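You operate a simulated robot arm through the tools that you are given. There is no shell and no other tool.

You run a simulated robot arm. Do the job below in one go: nothing can be reset, and whatever is moved stays where it is left.

## Task
Lid the white-footed cup, press the lid home, then shake it even.
Fine: its own colour of lid, by the press plunger; it stays on the shaker, switched off, sliding plate at LOAD.

The check looks at the end state, three seconds after you hand in, the way a careful person would. Anything else that was tipped, shoved, dropped, spilled or broken makes it a failure. A push-on lid holds only when it is set on centred and level and pressed home; a screw cap is set on level and turned clockwise until tight.

## Robot
A 6-joint arm with a two-finger parallel gripper, fixed in place. Base frame: the origin is at the foot of the arm, x ahead of it, y to its left, z up; the work surface is at about z = 0.9. Lengths are in m, angles in degrees, forces in N, time in s.
With the tool pointing down near the work surface it reaches from about 0.24 to 0.66 m from the base axis. Its first joint turns from -66.0 to 66.0 degrees. Payload 2.9 kg.
The TCP is the grasp point between the finger pads, 0.03 m short of the fingertips. In the tool frame z runs along the fingers and y along their closing line. The gripper opens to 0.11 m. The fingers are 0.02 m wide and 0.01 m thick; the gripper's body (0.048 by 0.112 m) begins 0.055 m behind the TCP.
Orientation is that of the tool frame in the base frame, as [roll, pitch, yaw] about the fixed x, y, z axes, in that order (R = Rz(yaw) Ry(pitch) Rx(roll)). With the fingers straight down and closing along the base's y, the tool's x points along the base's -x, its y along +y and its z along -z.

## Interface
- The arm moves only by the tool arm_command. Its arguments are lists of equal length, an entry for each row: "travel": the shift along the tool's x, y, z in m, a list of three; "delta_rot": the turn, a rotation vector about the tool's x, y, z in degrees, a list of three; "fingers": the closure in counts, from 0 (fully open) to 255 (shut). In form: {"travel": [[x, y, z], ...], "delta_rot": [[ax, ay, az], ...], "fingers": [fingers, ...]}. A call has 1 to 20 rows; each row is the pose to reach, as a shift and turn from the pose commanded when the call began, along the tool's axes at that moment. Rows are played at 5 a second. More than 0.05 m and 8.6 degrees between two rows, or a gripper value outside its range, and nothing of the call is played. Where a pose cannot be reached the arm comes as near as it can. A force on the tool above 80 N (or 10 N above the force at the start of the call, whichever is more), or a blocked arm, ends the call early, and 0.2 s more pass. Each finger travels about 0.108 m/s and halts on what it meets, pressing with about 42 N; the grip force reading is that of the motor and also rises with nothing between the fingers. The clock runs only during rows and for 0.2 s after the last one: add rows that repeat a pose to give the fingers time. The reply holds the time, the measured pose of the TCP, the force on the tool along the base axes, the opening and the grip force, in the units named above and with some noise, with the torque about the TCP (base axes, N m) and any sound that the robot's microphone picked up, and new pictures: "pictures" is both (left out), scene, wrist or none.
- Cameras (640 x 400 px; columns grow to the right, rows downward): "scene" is fixed at [0.0843, 0.4353, 1.3889]; the picture's right is [-0.71, -0.71, 0.00], its down [-0.37, 0.37, -0.86] and it looks along [0.60, -0.61, -0.52] (base axes); focal length 259 px, centre (320, 200). "wrist" rides on the gripper at [0.072, 0.017, -0.103] in the tool frame; the picture's right is [-0.23, 0.97, 0.00], its down [-0.76, -0.18, -0.62] and it looks along [-0.61, -0.14, 0.78] (tool axes); focal length 222 px, centre (320, 200). There is no depth. A picture from a camera that has moved, and an enlarged one, comes with that camera's place and axes in the base frame and with its lens.
- inspect(camera, box): a new picture of the part [left, top, right, bottom] of that camera's present view, enlarged. It takes no simulated time.
- hand_in(): hands the job in; it is judged then, once.

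Nothing tells you positions but the pictures and the camera data. Unless the task says otherwise, let go and move clear before handing in.

The tools are called by a JSON object that holds its "name" and its "arguments". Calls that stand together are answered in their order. arm_command: Moves the arm, as the interface text tells. Its arguments: {"type":"object","properties":{"travel":{"type":"array","items":{"type":"array","items":{"type":"number"}}},"delta_rot":{"type":"array","items":{"type":"array","items":{"type":"number"}}},"fingers":{"type":"array","items":{"type":"number"}},"pictures":{"type":"string","enum":["both","scene","wrist","none"]}},"required":["travel","delta_rot","fingers"]} The other tools are called the same way: inspect (camera, box) takes an enlarged picture of a part of a camera's view; hand_in () hands the job in.

At the start:

```text
clock: 0.0
tool_pos: [0.3485, 0.0714, 1.2874]
tcp_rot: [-180.0, 0.1, 180.0]
wrist_force: [-0.5, -0.5, -0.7]
moment: [-0.01, -0.01, -0.03]
gripper_width: 0.1098
finger_force: 0.1
```

scene: 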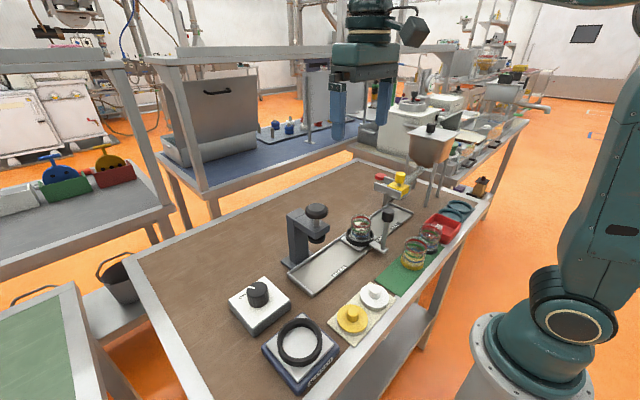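
wrist: 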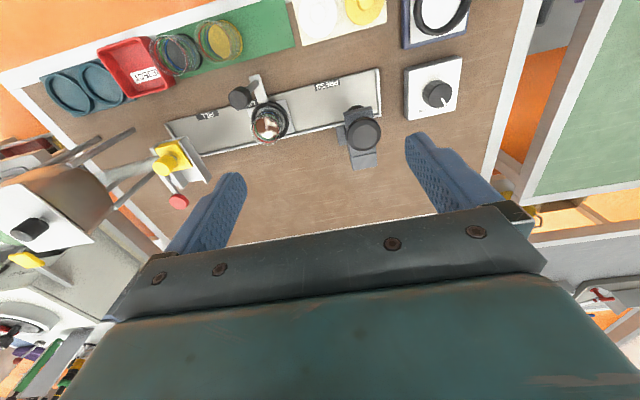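

I see a bench with a sliding plate carrying a cup, a press plunger, a shaker with a knob box, lids (white and yellow) and cups on a green mat. First I enlarge the parts to identify each item.

{"name": "inspect", "arguments": {"camera": "scene", "box": [220, 240, 420, 400]}}

{"name": "inspect", "arguments": {"camera": "scene", "box": [270, 160, 430, 300]}}

{"name": "inspect", "arguments": {"camera": "scene", "box": [370, 160, 500, 290]}}

{"name": "inspect", "arguments": {"camera": "wrist", "box": [20, 0, 300, 175]}}

{"name": "inspect", "arguments": {"camera": "wrist", "box": [280, 0, 520, 180]}}

```text
2.50 times, centred on (320, 320) of scene
camera zoom: at [0.0843, 0.4353, 1.3889], right [-0.71, -0.71, 0.0], down [-0.37, 0.37, -0.86], along [0.6, -0.61, -0.52], focal length 648 px, centre (320, -100)
```

zoom: 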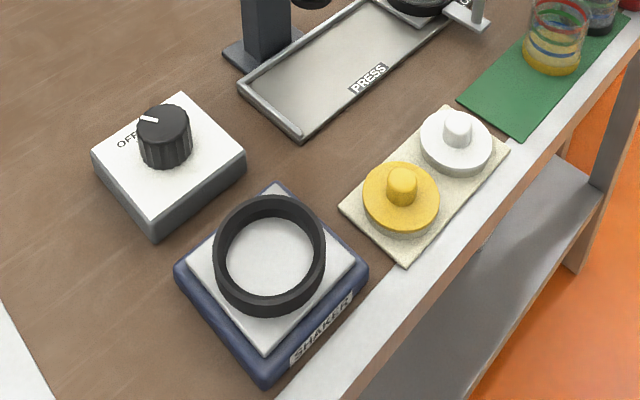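

```text
2.86 times, centred on (350, 230) of scene
camera zoom: at [0.0843, 0.4353, 1.3889], right [-0.71, -0.71, 0.0], down [-0.37, 0.37, -0.86], along [0.6, -0.61, -0.52], focal length 741 px, centre (234, 114)
```

zoom: 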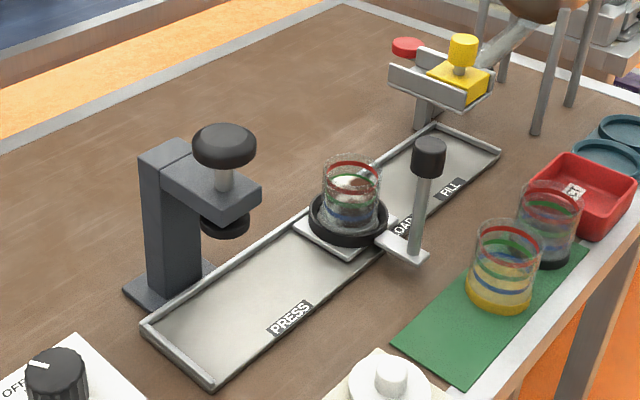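

```text
3.08 times, centred on (435, 225) of scene
camera zoom: at [0.0843, 0.4353, 1.3889], right [-0.71, -0.71, 0.0], down [-0.37, 0.37, -0.86], along [0.6, -0.61, -0.52], focal length 798 px, centre (-34, 123)
```

zoom: 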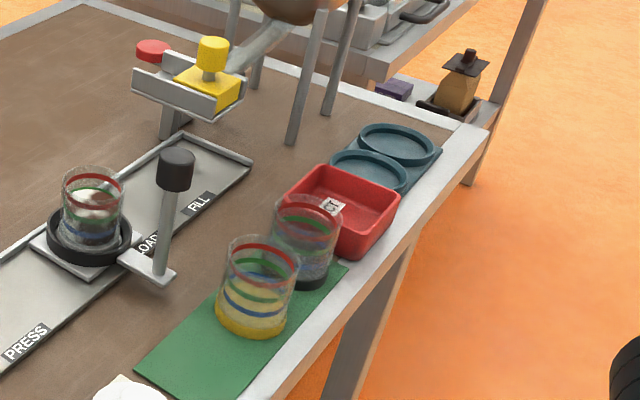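

```text
2.29 times, centred on (160, 88) of wrist
camera zoom: at [0.2751, 0.0878, 1.3892], right [0.23, 0.97, 0.0], down [0.76, -0.18, 0.62], along [0.61, -0.14, -0.78], focal length 508 px, centre (686, 457)
```

zoom: 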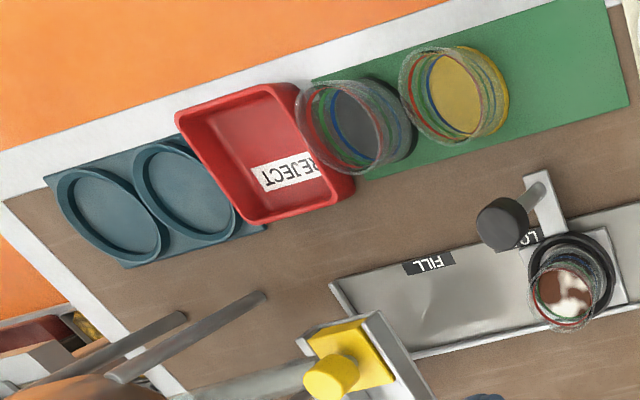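

```text
2.22 times, centred on (400, 90) of wrist
camera zoom: at [0.2751, 0.0878, 1.3892], right [0.23, 0.97, 0.0], down [0.76, -0.18, 0.62], along [0.61, -0.14, -0.78], focal length 494 px, centre (142, 444)
```

zoom: 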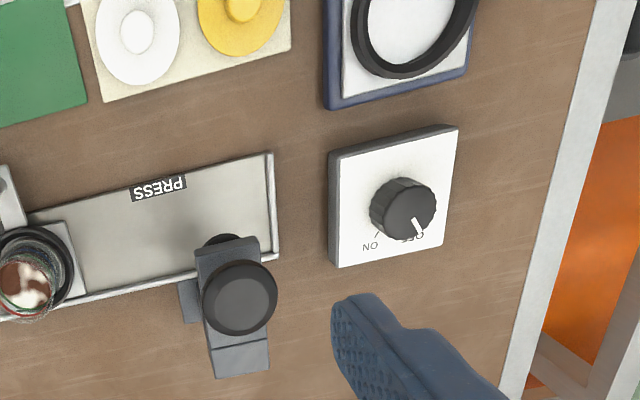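

{"name": "inspect", "arguments": {"camera": "scene", "box": [335, 200, 405, 260]}}

{"name": "inspect", "arguments": {"camera": "scene", "box": [395, 215, 455, 275]}}

{"name": "inspect", "arguments": {"camera": "wrist", "box": [220, 70, 320, 160]}}

{"name": "inspect", "arguments": {"camera": "wrist", "box": [390, 50, 480, 130]}}

```text
6.67 times, centred on (370, 230) of scene
camera zoom: at [0.0843, 0.4353, 1.3889], right [-0.71, -0.71, 0.0], down [-0.37, 0.37, -0.86], along [0.6, -0.61, -0.52], focal length 1729 px, centre (-13, 0)
```

zoom: 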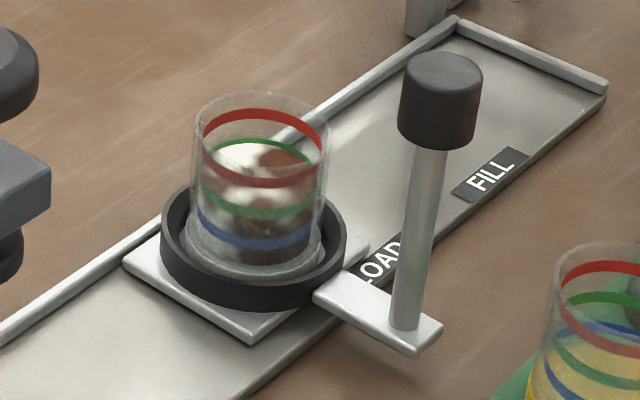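

```text
6.67 times, centred on (425, 245) of scene
camera zoom: at [0.0843, 0.4353, 1.3889], right [-0.71, -0.71, 0.0], down [-0.37, 0.37, -0.86], along [0.6, -0.61, -0.52], focal length 1729 px, centre (-380, -100)
```

zoom: 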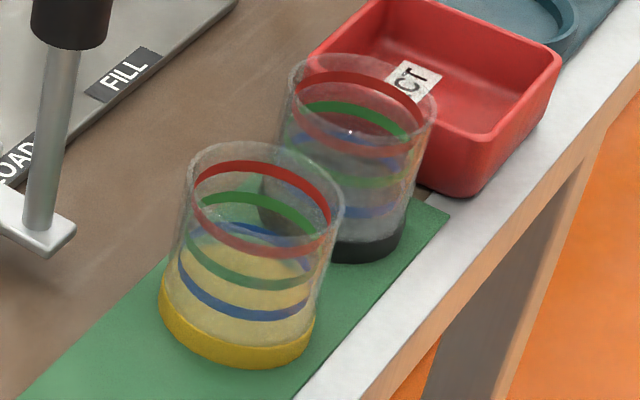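

```text
4.44 times, centred on (270, 115) of wrist
camera zoom: at [0.2751, 0.0878, 1.3892], right [0.23, 0.97, 0.0], down [0.76, -0.18, 0.62], along [0.61, -0.14, -0.78], focal length 987 px, centre (542, 578)
```

zoom: 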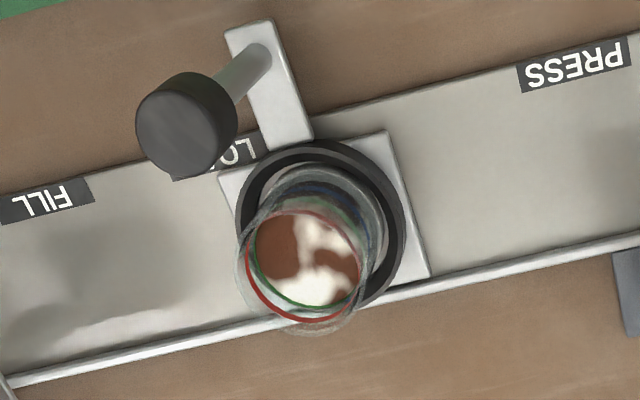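

```text
5.00 times, centred on (435, 90) of wrist
camera zoom: at [0.2751, 0.0878, 1.3892], right [0.23, 0.97, 0.0], down [0.76, -0.18, 0.62], along [0.61, -0.14, -0.78], focal length 1111 px, centre (-255, 750)
```

zoom: 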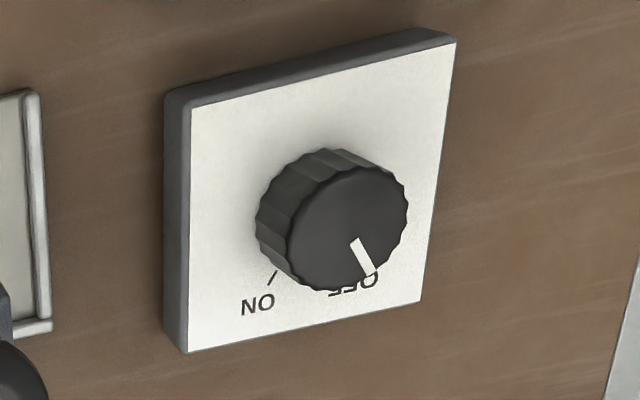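

The white-and-brown-filled cup stands on the sliding plate at LOAD, at about (0.405, -0.044). The white lid is at about (0.266, 0.085), the press knob at (0.406, 0.121, 1.09), the shaker ring at (0.30, 0.277) and the shaker switch at (0.427, 0.273). I check the camera bulk on the gripper, then move above the white lid for a better look.

{"name": "inspect", "arguments": {"camera": "scene", "box": [310, 0, 450, 150]}}

{"name": "arm_command", "arguments": {"travel": [[0.0165, 0.003, 0.04], [0.033, 0.0055, 0.08], [0.0495, 0.008, 0.12], [0.066, 0.011, 0.16], [0.0825, 0.0136, 0.2], [0.0825, 0.0136, 0.2]], "delta_rot": [[0, 0, 0], [0, 0, 0], [0, 0, 0], [0, 0, 0], [0, 0, 0], [0, 0, 0]], "fingers": [60, 100, 139, 139, 139, 139]}}

```text
2.67 times, centred on (380, 75) of scene
camera zoom: at [0.0843, 0.4353, 1.3889], right [-0.71, -0.71, 0.0], down [-0.37, 0.37, -0.86], along [0.6, -0.61, -0.52], focal length 692 px, centre (160, 533)
```

zoom: 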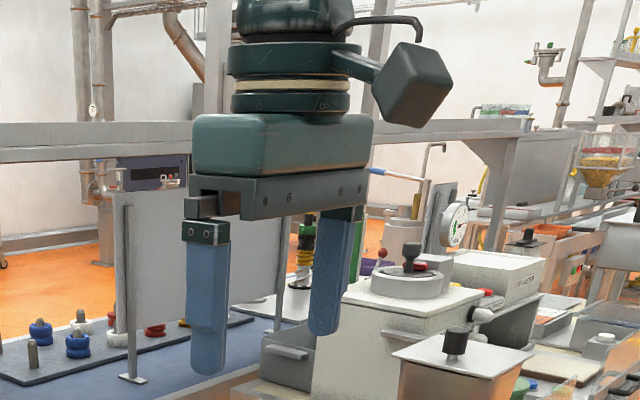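

```text
clock: 1.4
tool_pos: [0.2684, 0.0838, 1.0892]
tcp_rot: [-180.0, 0.2, -180.0]
wrist_force: [0.3, 0.3, 0.0]
moment: [0.0, 0.01, 0.03]
gripper_width: 0.0499
finger_force: 0.0
camera wrist: at [0.1944, 0.1012, 1.1914], right [0.23, 0.97, 0.0], down [0.76, -0.18, 0.62], along [0.61, -0.14, -0.78], focal length 222 px, centre (320, 200)
```

scene: 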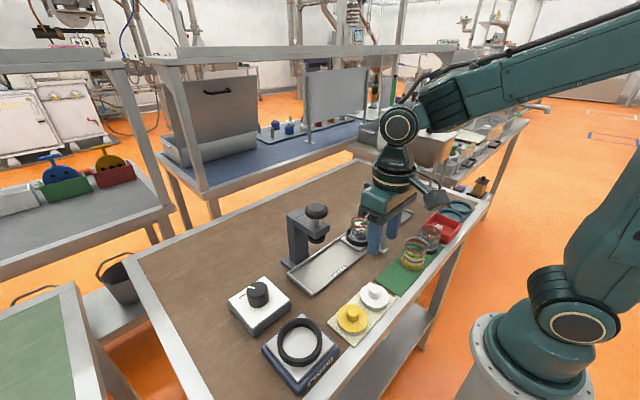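
wrist: 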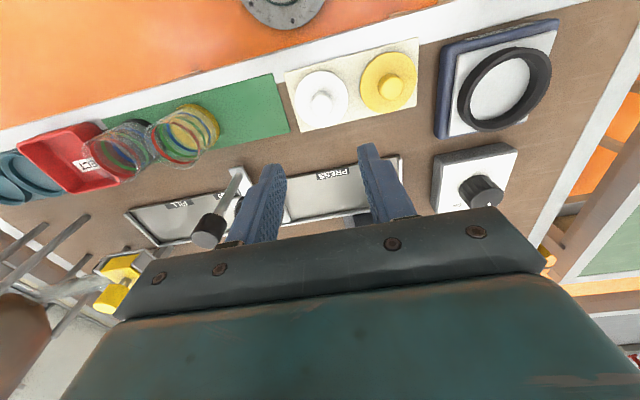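

The gripper is above the white lid, nearly centred. I zoom in to measure the lid's knob.

{"name": "inspect", "arguments": {"camera": "wrist", "box": [280, 60, 380, 140]}}

{"name": "inspect", "arguments": {"camera": "scene", "box": [330, 270, 410, 340]}}

{"name": "inspect", "arguments": {"camera": "wrist", "box": [420, 10, 570, 140]}}

{"name": "inspect", "arguments": {"camera": "wrist", "box": [425, 130, 535, 225]}}

```text
5.00 times, centred on (330, 100) of wrist
camera zoom: at [0.1944, 0.1012, 1.1914], right [0.23, 0.97, 0.0], down [0.76, -0.18, 0.62], along [0.61, -0.14, -0.78], focal length 1111 px, centre (270, 700)
```

zoom: 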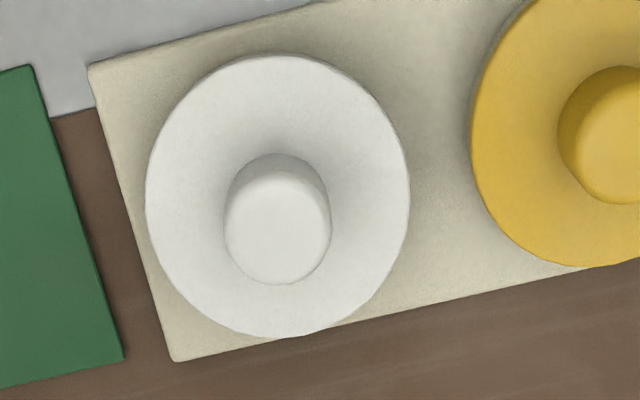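

```text
5.71 times, centred on (370, 305) of scene
camera zoom: at [0.0843, 0.4353, 1.3889], right [-0.71, -0.71, 0.0], down [-0.37, 0.37, -0.86], along [0.6, -0.61, -0.52], focal length 1482 px, centre (34, -400)
```

zoom: 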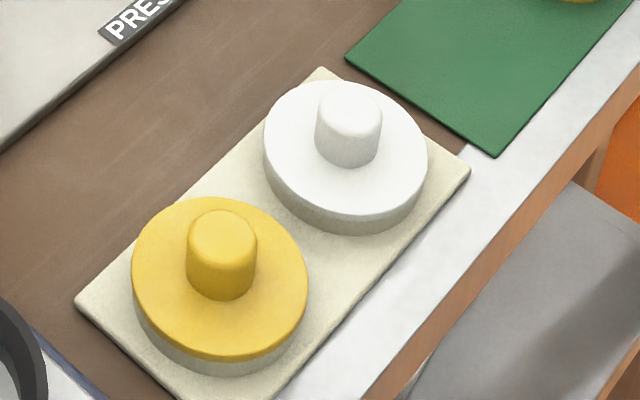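

```text
3.08 times, centred on (495, 75) of wrist
camera zoom: at [0.1944, 0.1012, 1.1914], right [0.23, 0.97, 0.0], down [0.76, -0.18, 0.62], along [0.61, -0.14, -0.78], focal length 684 px, centre (-218, 585)
```

zoom: 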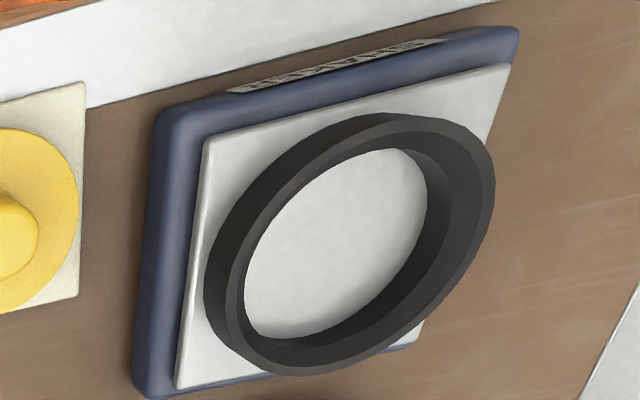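

```text
4.21 times, centred on (480, 178) of wrist
camera zoom: at [0.1944, 0.1012, 1.1914], right [0.23, 0.97, 0.0], down [0.76, -0.18, 0.62], along [0.61, -0.14, -0.78], focal length 935 px, centre (-354, 295)
```

zoom: 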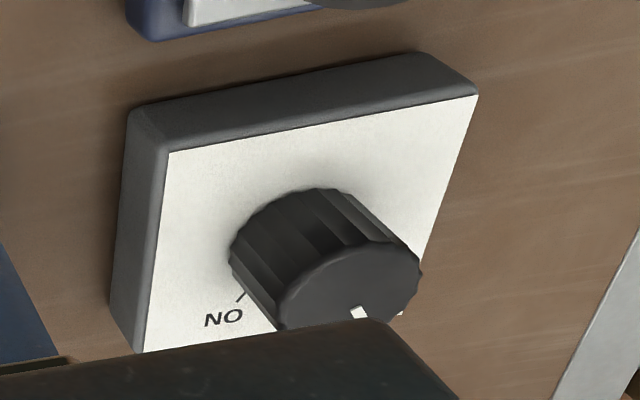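

{"name": "arm_command", "arguments": {"travel": [[0.001, 0.001, 0.03], [0.002, 0.002, 0.06], [0.002, 0.002, 0.085], [0.002, 0.002, 0.085]], "delta_rot": [[0, 0, 0], [0, 0, 0], [0, 0, 0], [0, 0, 0]], "fingers": [139, 139, 139, 139]}}

{"name": "inspect", "arguments": {"camera": "wrist", "box": [230, 60, 410, 190]}}

{"name": "inspect", "arguments": {"camera": "scene", "box": [320, 240, 420, 340]}}

```text
clock: 2.4
tool_pos: [0.2637, 0.0854, 1.0037]
tcp_rot: [-180.0, -0.1, 180.0]
wrist_force: [0.3, -0.9, -0.3]
moment: [0.0, -0.05, 0.03]
gripper_width: 0.0503
finger_force: 0.0
camera wrist: at [0.1913, 0.1019, 1.106], right [0.23, 0.97, 0.0], down [0.76, -0.18, 0.62], along [0.61, -0.14, -0.78], focal length 222 px, centre (320, 200)
```

scene: 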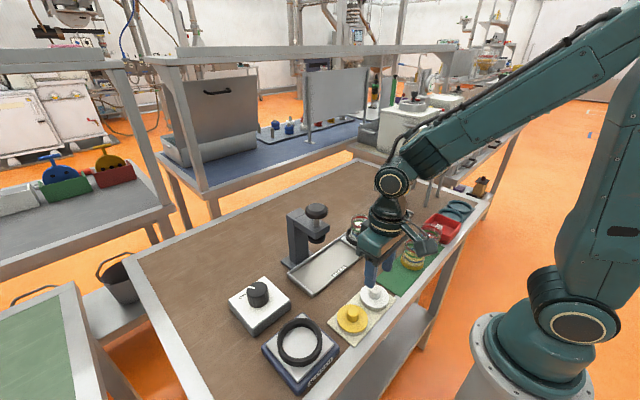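
wrist: 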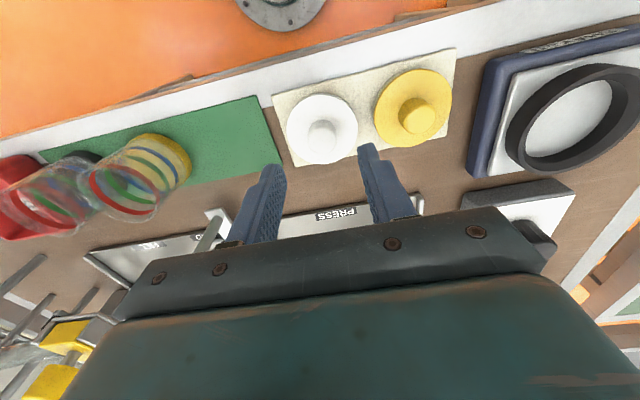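

```text
3.08 times, centred on (320, 125) of wrist
camera zoom: at [0.1913, 0.1019, 1.106], right [0.23, 0.97, 0.0], down [0.76, -0.18, 0.62], along [0.61, -0.14, -0.78], focal length 684 px, centre (320, 431)
```

zoom: 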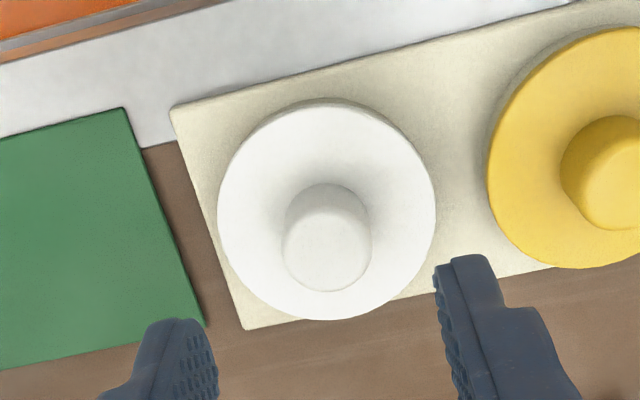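

```text
4.00 times, centred on (370, 290) of scene
camera zoom: at [0.0843, 0.4353, 1.3889], right [-0.71, -0.71, 0.0], down [-0.37, 0.37, -0.86], along [0.6, -0.61, -0.52], focal length 1037 px, centre (120, -160)
```

zoom: 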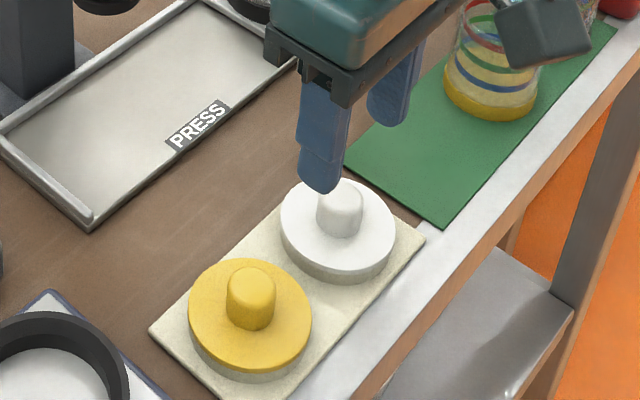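

The lid's centre works out at (0.263, 0.087) with the knob's top near z = 0.94. I lower so the fingertips straddle the knob.

{"name": "arm_command", "arguments": {"travel": [[0, 0.002, 0.02], [0, 0.002, 0.04], [0, 0.002, 0.05], [0, 0.002, 0.05]], "delta_rot": [[0, 0, 0], [0, 0, 0], [0, 0, 0], [0, 0, 0]], "fingers": [139, 139, 139, 139]}}

{"name": "inspect", "arguments": {"camera": "wrist", "box": [230, 80, 410, 210]}}

{"name": "inspect", "arguments": {"camera": "scene", "box": [320, 250, 420, 340]}}

```text
clock: 3.4
tool_pos: [0.2634, 0.0892, 0.9527]
tcp_rot: [-180.0, 0.0, -179.9]
wrist_force: [-0.5, 0.9, 0.2]
moment: [-0.01, 0.0, 0.03]
gripper_width: 0.0503
finger_force: 0.0
camera wrist: at [0.191, 0.1051, 1.0551], right [0.23, 0.97, 0.0], down [0.76, -0.18, 0.62], along [0.61, -0.14, -0.78], focal length 222 px, centre (320, 200)
```

scene: 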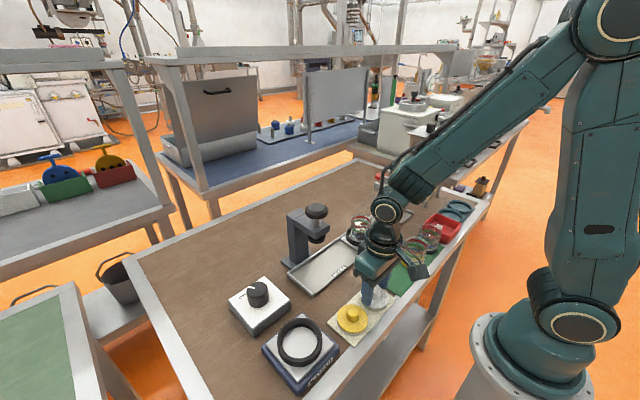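
wrist: 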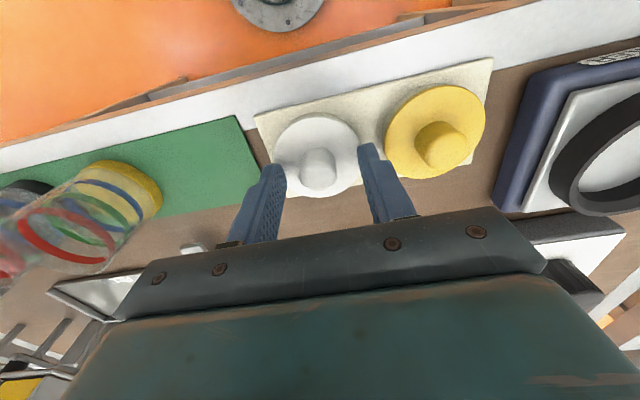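

```text
3.08 times, centred on (320, 145) of wrist
camera zoom: at [0.191, 0.1051, 1.0551], right [0.23, 0.97, 0.0], down [0.76, -0.18, 0.62], along [0.61, -0.14, -0.78], focal length 684 px, centre (320, 369)
```

zoom: 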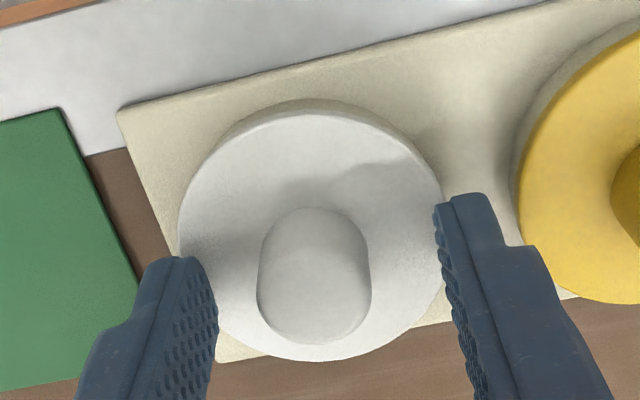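

```text
4.44 times, centred on (370, 295) of scene
camera zoom: at [0.0843, 0.4353, 1.3889], right [-0.71, -0.71, 0.0], down [-0.37, 0.37, -0.86], along [0.6, -0.61, -0.52], focal length 1153 px, centre (98, -222)
```

zoom: 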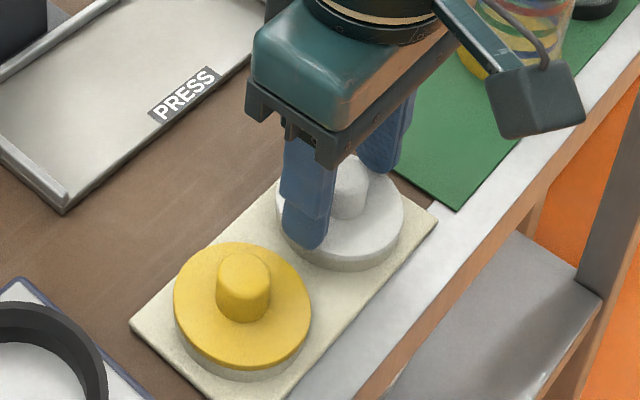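

Fingers straddle the knob. I nudge 1.5 mm and close on it.

{"name": "arm_command", "arguments": {"travel": [[0.0015, -0.0005, 0.0015], [0.0015, -0.0005, 0.0015], [0.0015, -0.0005, 0.0015], [0.0015, -0.0005, 0.0015], [0.0015, -0.0005, 0.0015]], "delta_rot": [[0, 0, 0], [0, 0, 0], [0, 0, 0], [0, 0, 0], [0, 0, 0]], "fingers": [139, 255, 255, 255, 255]}}

{"name": "inspect", "arguments": {"camera": "wrist", "box": [230, 80, 410, 210]}}

```text
clock: 4.6
tool_pos: [0.2619, 0.0889, 0.951]
tcp_rot: [-180.0, 0.0, -180.0]
wrist_force: [-0.5, -1.5, 3.1]
moment: [-0.01, -0.04, -0.01]
gripper_width: 0.0199
finger_force: 42.0
camera wrist: at [0.1896, 0.1046, 1.0534], right [0.23, 0.97, 0.0], down [0.76, -0.18, 0.62], along [0.61, -0.14, -0.78], focal length 222 px, centre (320, 200)
```

scene: 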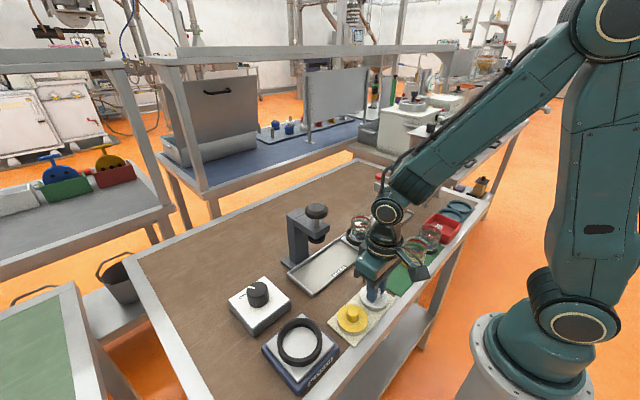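
wrist: 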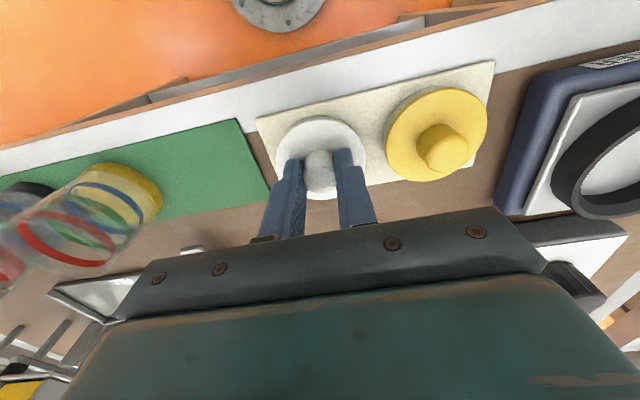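

```text
3.08 times, centred on (320, 145) of wrist
camera zoom: at [0.1896, 0.1046, 1.0534], right [0.23, 0.97, 0.0], down [0.76, -0.18, 0.62], along [0.61, -0.14, -0.78], focal length 684 px, centre (320, 369)
```

zoom: 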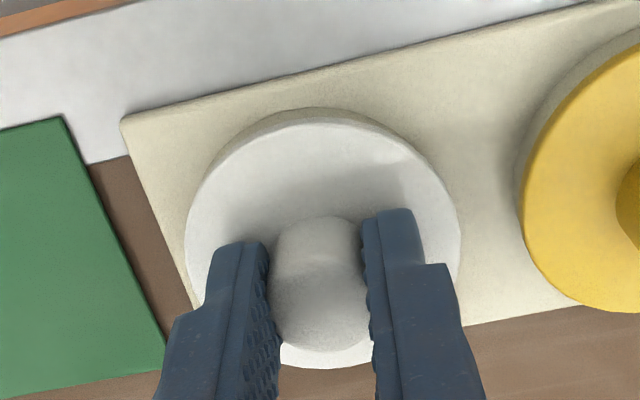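

Lid gripped at its knob (0.02 m wide). I lift it and go to a point beside the cup, from which the wrist camera can see the cup past the lid.

{"name": "arm_command", "arguments": {"travel": [[0, 0, -0.03], [0, 0, -0.07], [-0.01, -0.005, -0.11], [-0.04, -0.015, -0.145], [-0.08, -0.03, -0.17], [-0.11, -0.04, -0.17], [-0.1384, -0.0476, -0.17], [-0.1384, -0.0476, -0.17]], "delta_rot": [[0, 0, 0], [0, 0, 0], [0, 0, 0], [0, 0, 0], [0, 0, 0], [0, 0, 0], [0, 0, 0], [0, 0, 0]], "fingers": [255, 255, 255, 255, 255, 255, 255, 255]}}

{"name": "inspect", "arguments": {"camera": "wrist", "box": [160, 40, 360, 180]}}

{"name": "inspect", "arguments": {"camera": "scene", "box": [310, 150, 430, 270]}}

```text
clock: 6.4
tool_pos: [0.4013, 0.0412, 1.1217]
tcp_rot: [-179.9, 0.0, -180.0]
wrist_force: [-0.4, -0.4, 0.2]
moment: [-0.02, -0.02, 0.01]
gripper_width: 0.0203
finger_force: 41.9
camera wrist: at [0.3278, 0.0578, 1.2227], right [0.23, 0.97, 0.0], down [0.76, -0.18, 0.62], along [0.61, -0.14, -0.78], focal length 222 px, centre (320, 200)
```

scene: 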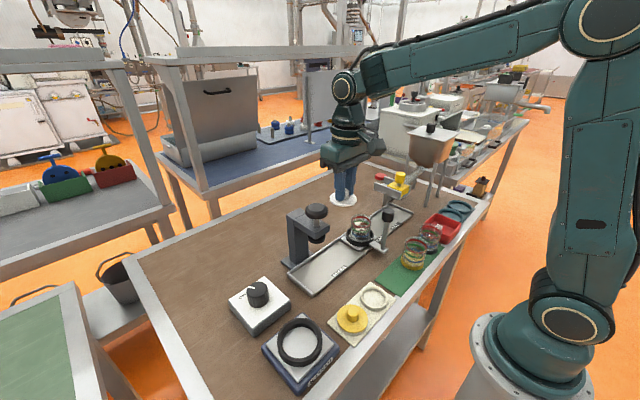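
wrist: 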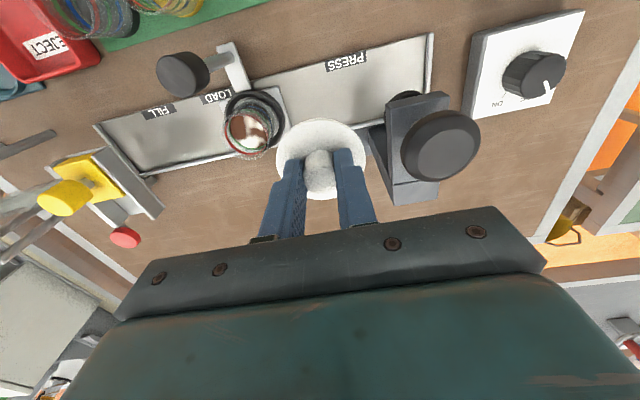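

```text
2.86 times, centred on (260, 110) of wrist
camera zoom: at [0.3278, 0.0578, 1.2227], right [0.23, 0.97, 0.0], down [0.76, -0.18, 0.62], along [0.61, -0.14, -0.78], focal length 635 px, centre (491, 457)
```

zoom: 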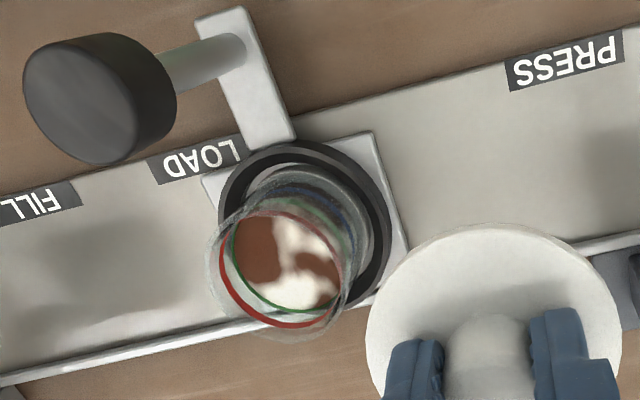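

```text
3.33 times, centred on (370, 210) of scene
camera zoom: at [0.0844, 0.4352, 1.3889], right [-0.71, -0.71, 0.0], down [-0.37, 0.37, -0.86], along [0.6, -0.61, -0.52], focal length 864 px, centre (153, 167)
```

zoom: 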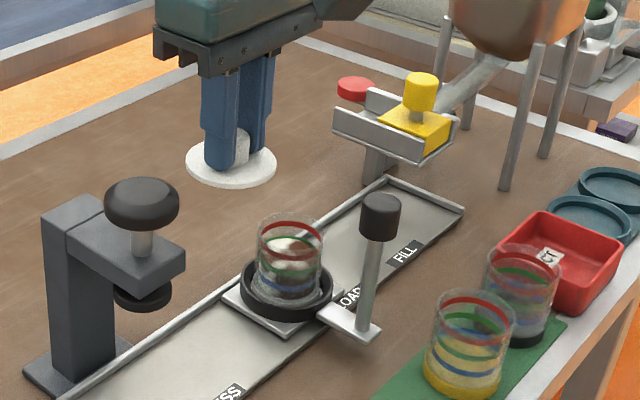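

I take a closer look at the lid in the fingers, at what is left on the pad, and at the cup rim.

{"name": "inspect", "arguments": {"camera": "scene", "box": [315, 150, 375, 215]}}

{"name": "inspect", "arguments": {"camera": "scene", "box": [330, 270, 410, 340]}}

{"name": "inspect", "arguments": {"camera": "wrist", "box": [215, 75, 295, 165]}}

{"name": "inspect", "arguments": {"camera": "wrist", "box": [260, 105, 380, 205]}}

{"name": "inspect", "arguments": {"camera": "scene", "box": [340, 205, 390, 255]}}

{"name": "inspect", "arguments": {"camera": "scene", "box": [270, 190, 340, 290]}}

```text
6.15 times, centred on (345, 182) of scene
camera zoom: at [0.0844, 0.4352, 1.3889], right [-0.71, -0.71, 0.0], down [-0.37, 0.37, -0.86], along [0.6, -0.61, -0.52], focal length 1596 px, centre (166, 308)
```

zoom: 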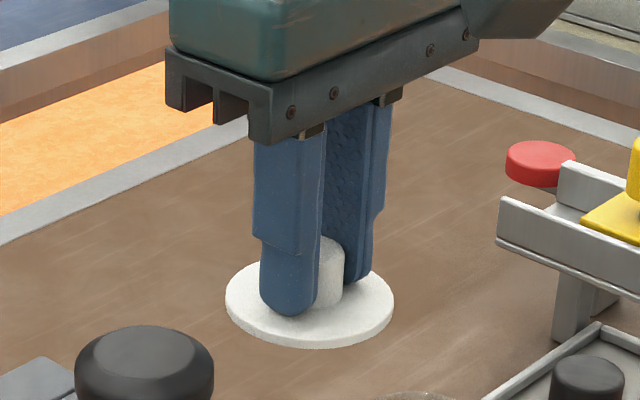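

```text
5.71 times, centred on (370, 305) of scene
camera zoom: at [0.0844, 0.4352, 1.3889], right [-0.71, -0.71, 0.0], down [-0.37, 0.37, -0.86], along [0.6, -0.61, -0.52], focal length 1482 px, centre (34, -400)
```

zoom: 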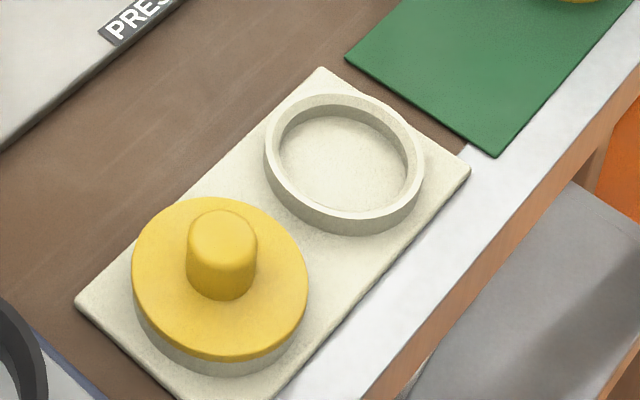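

```text
4.44 times, centred on (255, 120) of wrist
camera zoom: at [0.3278, 0.0578, 1.2227], right [0.23, 0.97, 0.0], down [0.76, -0.18, 0.62], along [0.61, -0.14, -0.78], focal length 987 px, centre (609, 556)
```

zoom: 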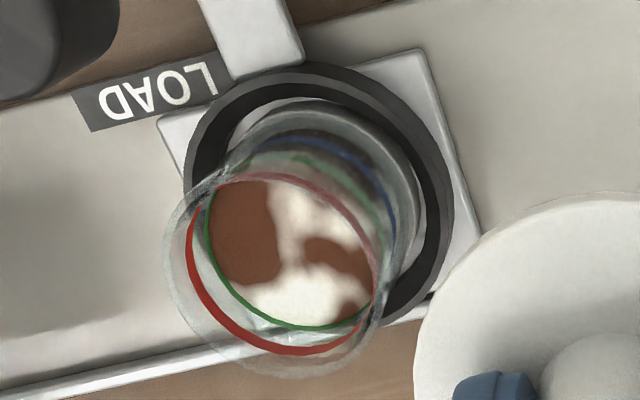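

```text
4.00 times, centred on (320, 155) of wrist
camera zoom: at [0.3278, 0.0578, 1.2227], right [0.23, 0.97, 0.0], down [0.76, -0.18, 0.62], along [0.61, -0.14, -0.78], focal length 888 px, centre (320, 380)
```

zoom: 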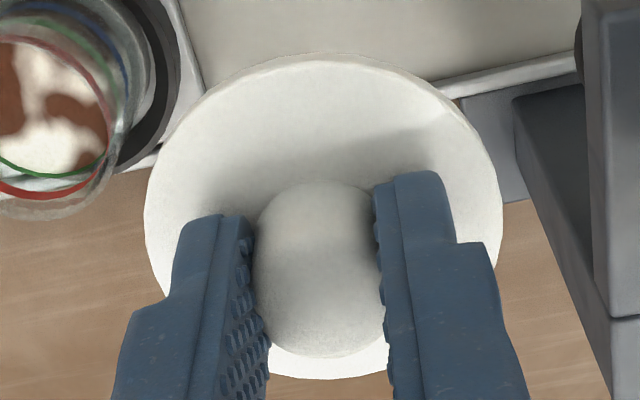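

```text
8.00 times, centred on (365, 230) of scene
camera zoom: at [0.0844, 0.4352, 1.3889], right [-0.71, -0.71, 0.0], down [-0.37, 0.37, -0.86], along [0.6, -0.61, -0.52], focal length 2075 px, centre (-40, -40)
```

zoom: 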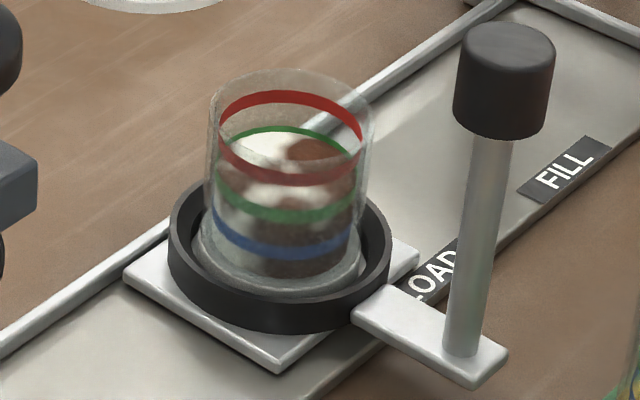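

```text
4.00 times, centred on (305, 240) of scene
camera zoom: at [0.0844, 0.4352, 1.3889], right [-0.71, -0.71, 0.0], down [-0.37, 0.37, -0.86], along [0.6, -0.61, -0.52], focal length 1037 px, centre (380, 40)
```

zoom: 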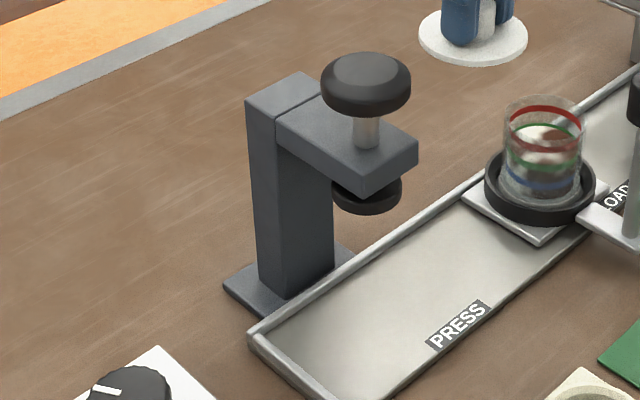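

The lid is held level at the knob. The cup's centre works out at about (0.404, -0.047) with the rim near z = 0.987. I move over it and stop a little above the rim.

{"name": "arm_command", "arguments": {"travel": [[-0.002, -0.03, 0], [-0.004, -0.06, 0], [-0.004, -0.0877, 0.0], [-0.004, -0.0877, 0.03], [-0.004, -0.0877, 0.055], [-0.004, -0.0877, 0.055]], "delta_rot": [[0, 0, 0], [0, 0, 0], [0, 0, 0], [0, 0, 0], [0, 0, 0], [0, 0, 0]], "fingers": [255, 255, 255, 255, 255, 255]}}

{"name": "inspect", "arguments": {"camera": "wrist", "box": [250, 80, 390, 210]}}

{"name": "inspect", "arguments": {"camera": "scene", "box": [335, 190, 395, 255]}}

```text
clock: 7.8
tool_pos: [0.4048, -0.0467, 1.0648]
tcp_rot: [180.0, 0.0, -179.9]
wrist_force: [0.1, 0.0, -0.4]
moment: [-0.02, -0.02, 0.0]
gripper_width: 0.02
finger_force: 42.1
camera wrist: at [0.3324, -0.0295, 1.1667], right [0.23, 0.97, 0.0], down [0.76, -0.18, 0.62], along [0.61, -0.14, -0.78], focal length 222 px, centre (320, 200)
```

scene: 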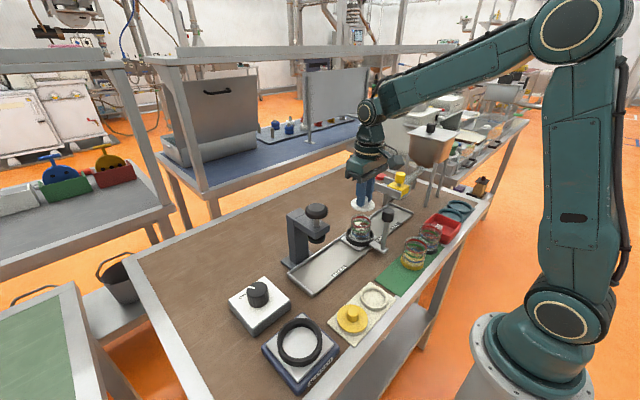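
wrist: 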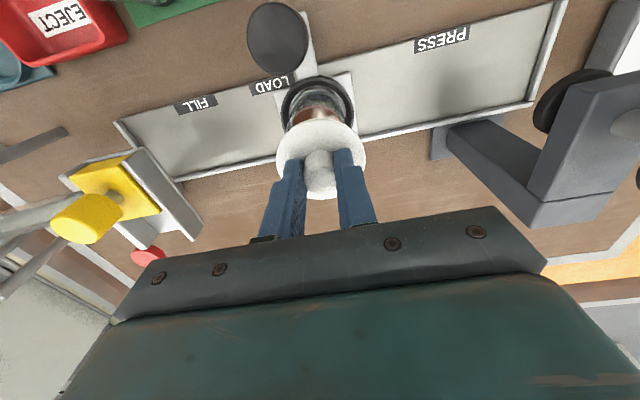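

```text
3.08 times, centred on (320, 145) of wrist
camera zoom: at [0.3324, -0.0295, 1.1667], right [0.23, 0.97, 0.0], down [0.76, -0.18, 0.62], along [0.61, -0.14, -0.78], focal length 684 px, centre (320, 369)
```

zoom: 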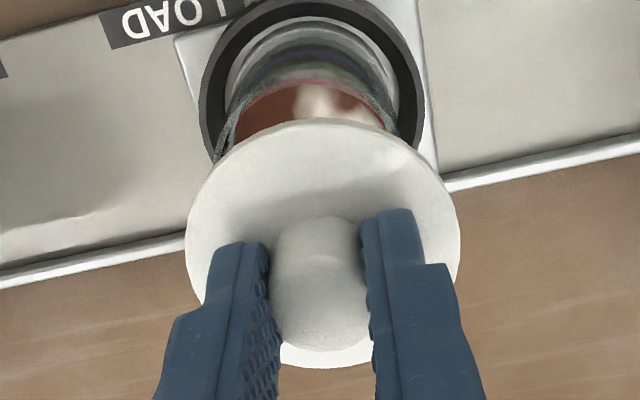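

```text
6.15 times, centred on (365, 222) of scene
camera zoom: at [0.0843, 0.4352, 1.3889], right [-0.71, -0.71, 0.0], down [-0.37, 0.37, -0.86], along [0.6, -0.61, -0.52], focal length 1596 px, centre (43, 62)
```

zoom: 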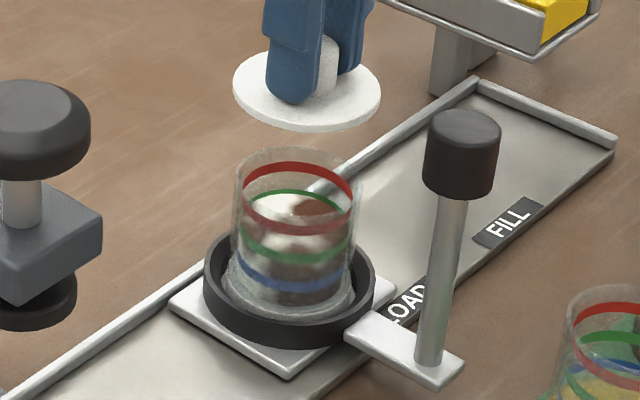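

From the scene camera the lid and cup line up sideways. I check the other direction more finely before lowering.

{"name": "inspect", "arguments": {"camera": "wrist", "box": [270, 65, 370, 130]}}

{"name": "inspect", "arguments": {"camera": "scene", "box": [350, 190, 390, 230]}}

{"name": "inspect", "arguments": {"camera": "scene", "box": [345, 210, 385, 250]}}

```text
6.15 times, centred on (320, 98) of wrist
camera zoom: at [0.3324, -0.0295, 1.1667], right [0.23, 0.97, 0.0], down [0.76, -0.18, 0.62], along [0.61, -0.14, -0.78], focal length 1367 px, centre (320, 831)
```

zoom: 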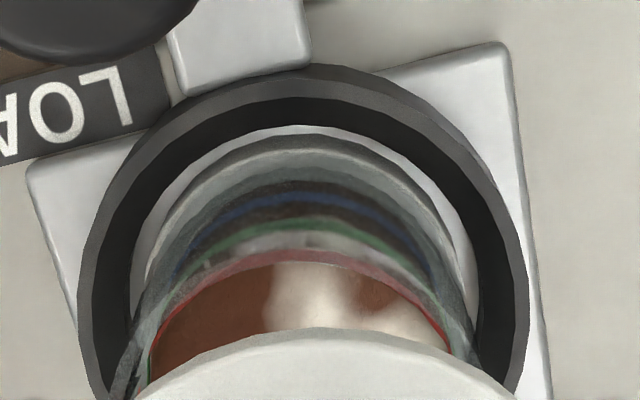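

```text
10.00 times, centred on (370, 210) of scene
camera zoom: at [0.0843, 0.4352, 1.3889], right [-0.71, -0.71, 0.0], down [-0.37, 0.37, -0.86], along [0.6, -0.61, -0.52], focal length 2594 px, centre (-180, 100)
```

zoom: 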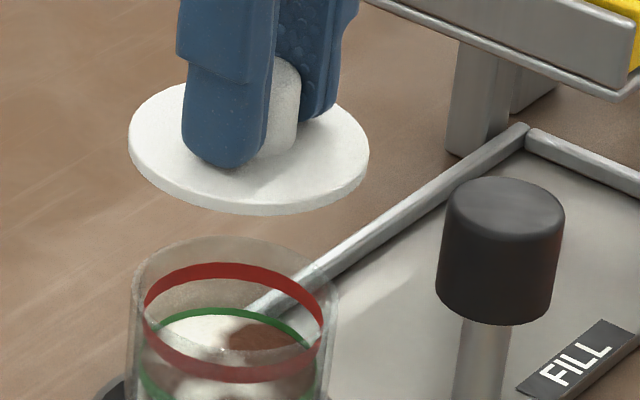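

```text
10.00 times, centred on (365, 230) of scene
camera zoom: at [0.0843, 0.4352, 1.3889], right [-0.71, -0.71, 0.0], down [-0.37, 0.37, -0.86], along [0.6, -0.61, -0.52], focal length 2594 px, centre (-130, -100)
```

zoom: 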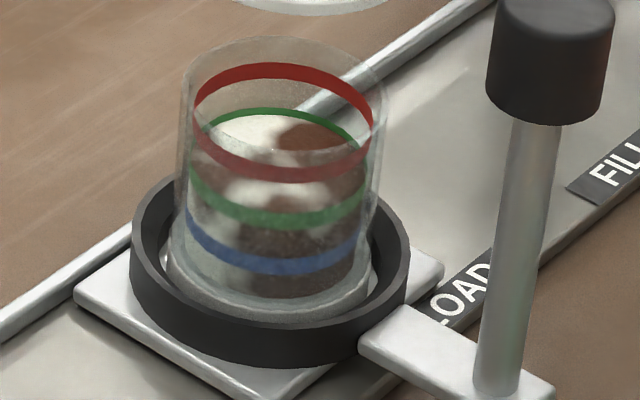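

The wrist view suggests a few millimetres of sideways offset. To fix both directions I turn the tool about its own axis and view from another side.

{"name": "arm_command", "arguments": {"travel": [[0, 0, 0], [0, 0, 0], [0, 0, 0], [0, 0, 0], [0, 0, 0], [0, 0, 0], [0, 0, 0], [0, 0, 0], [0, 0, 0], [0, 0, 0], [0, 0, 0], [0, 0, 0]], "delta_rot": [[0, 0, 8], [0, 0, 16], [0, 0, 24], [0, 0, 32], [0, 0, 40], [0, 0, 48], [0, 0, 56], [0, 0, 64], [0, 0, 72], [0, 0, 80], [0, 0, 85], [0, 0, 85]], "fingers": [255, 255, 255, 255, 255, 255, 255, 255, 255, 255, 255, 255]}}

{"name": "inspect", "arguments": {"camera": "wrist", "box": [270, 65, 370, 130]}}

{"name": "inspect", "arguments": {"camera": "wrist", "box": [260, 100, 380, 205]}}

{"name": "inspect", "arguments": {"camera": "scene", "box": [345, 195, 395, 250]}}

```text
clock: 10.4
tool_pos: [0.4045, -0.0464, 1.0661]
tcp_rot: [179.9, 0.0, 94.9]
wrist_force: [0.3, 0.9, 0.0]
moment: [-0.03, 0.02, -0.02]
gripper_width: 0.0204
finger_force: 41.8
camera wrist: at [0.4147, 0.026, 1.1676], right [0.99, -0.14, 0.0], down [-0.11, -0.77, 0.62], along [-0.09, -0.62, -0.78], focal length 222 px, centre (320, 200)
```

scene: 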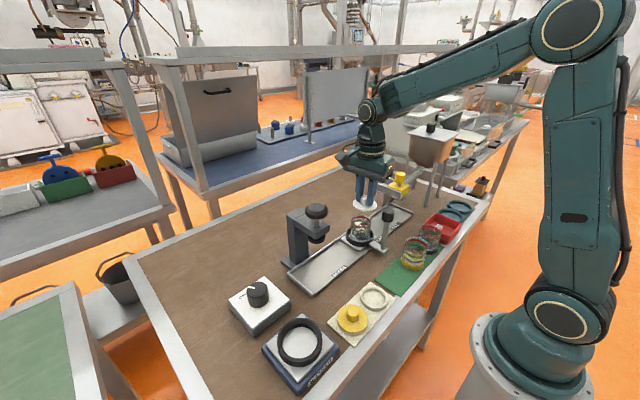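
wrist: 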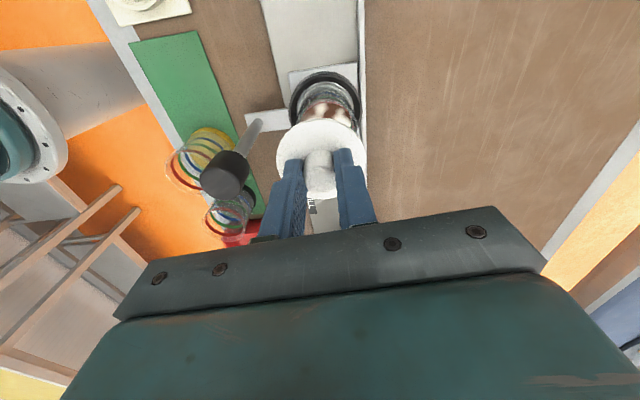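

```text
6.15 times, centred on (320, 98) of wrist
camera zoom: at [0.4147, 0.026, 1.1676], right [0.99, -0.14, 0.0], down [-0.11, -0.77, 0.62], along [-0.09, -0.62, -0.78], focal length 1367 px, centre (320, 831)
```

zoom: 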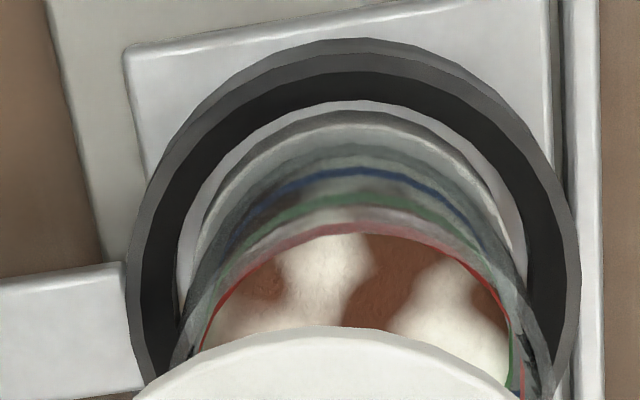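

```text
3.81 times, centred on (320, 152) of wrist
camera zoom: at [0.4147, 0.026, 1.1676], right [0.99, -0.14, 0.0], down [-0.11, -0.77, 0.62], along [-0.09, -0.62, -0.78], focal length 846 px, centre (320, 381)
```

zoom: 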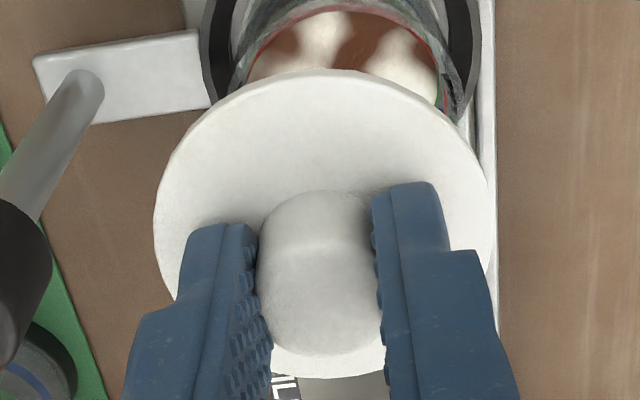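

```text
7.27 times, centred on (370, 222) of scene
camera zoom: at [0.0843, 0.4353, 1.3889], right [-0.71, -0.71, 0.0], down [-0.37, 0.37, -0.86], along [0.6, -0.61, -0.52], focal length 1886 px, centre (-44, 36)
```

zoom: 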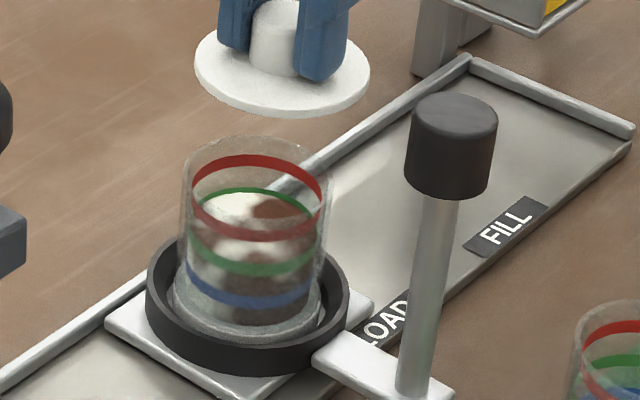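

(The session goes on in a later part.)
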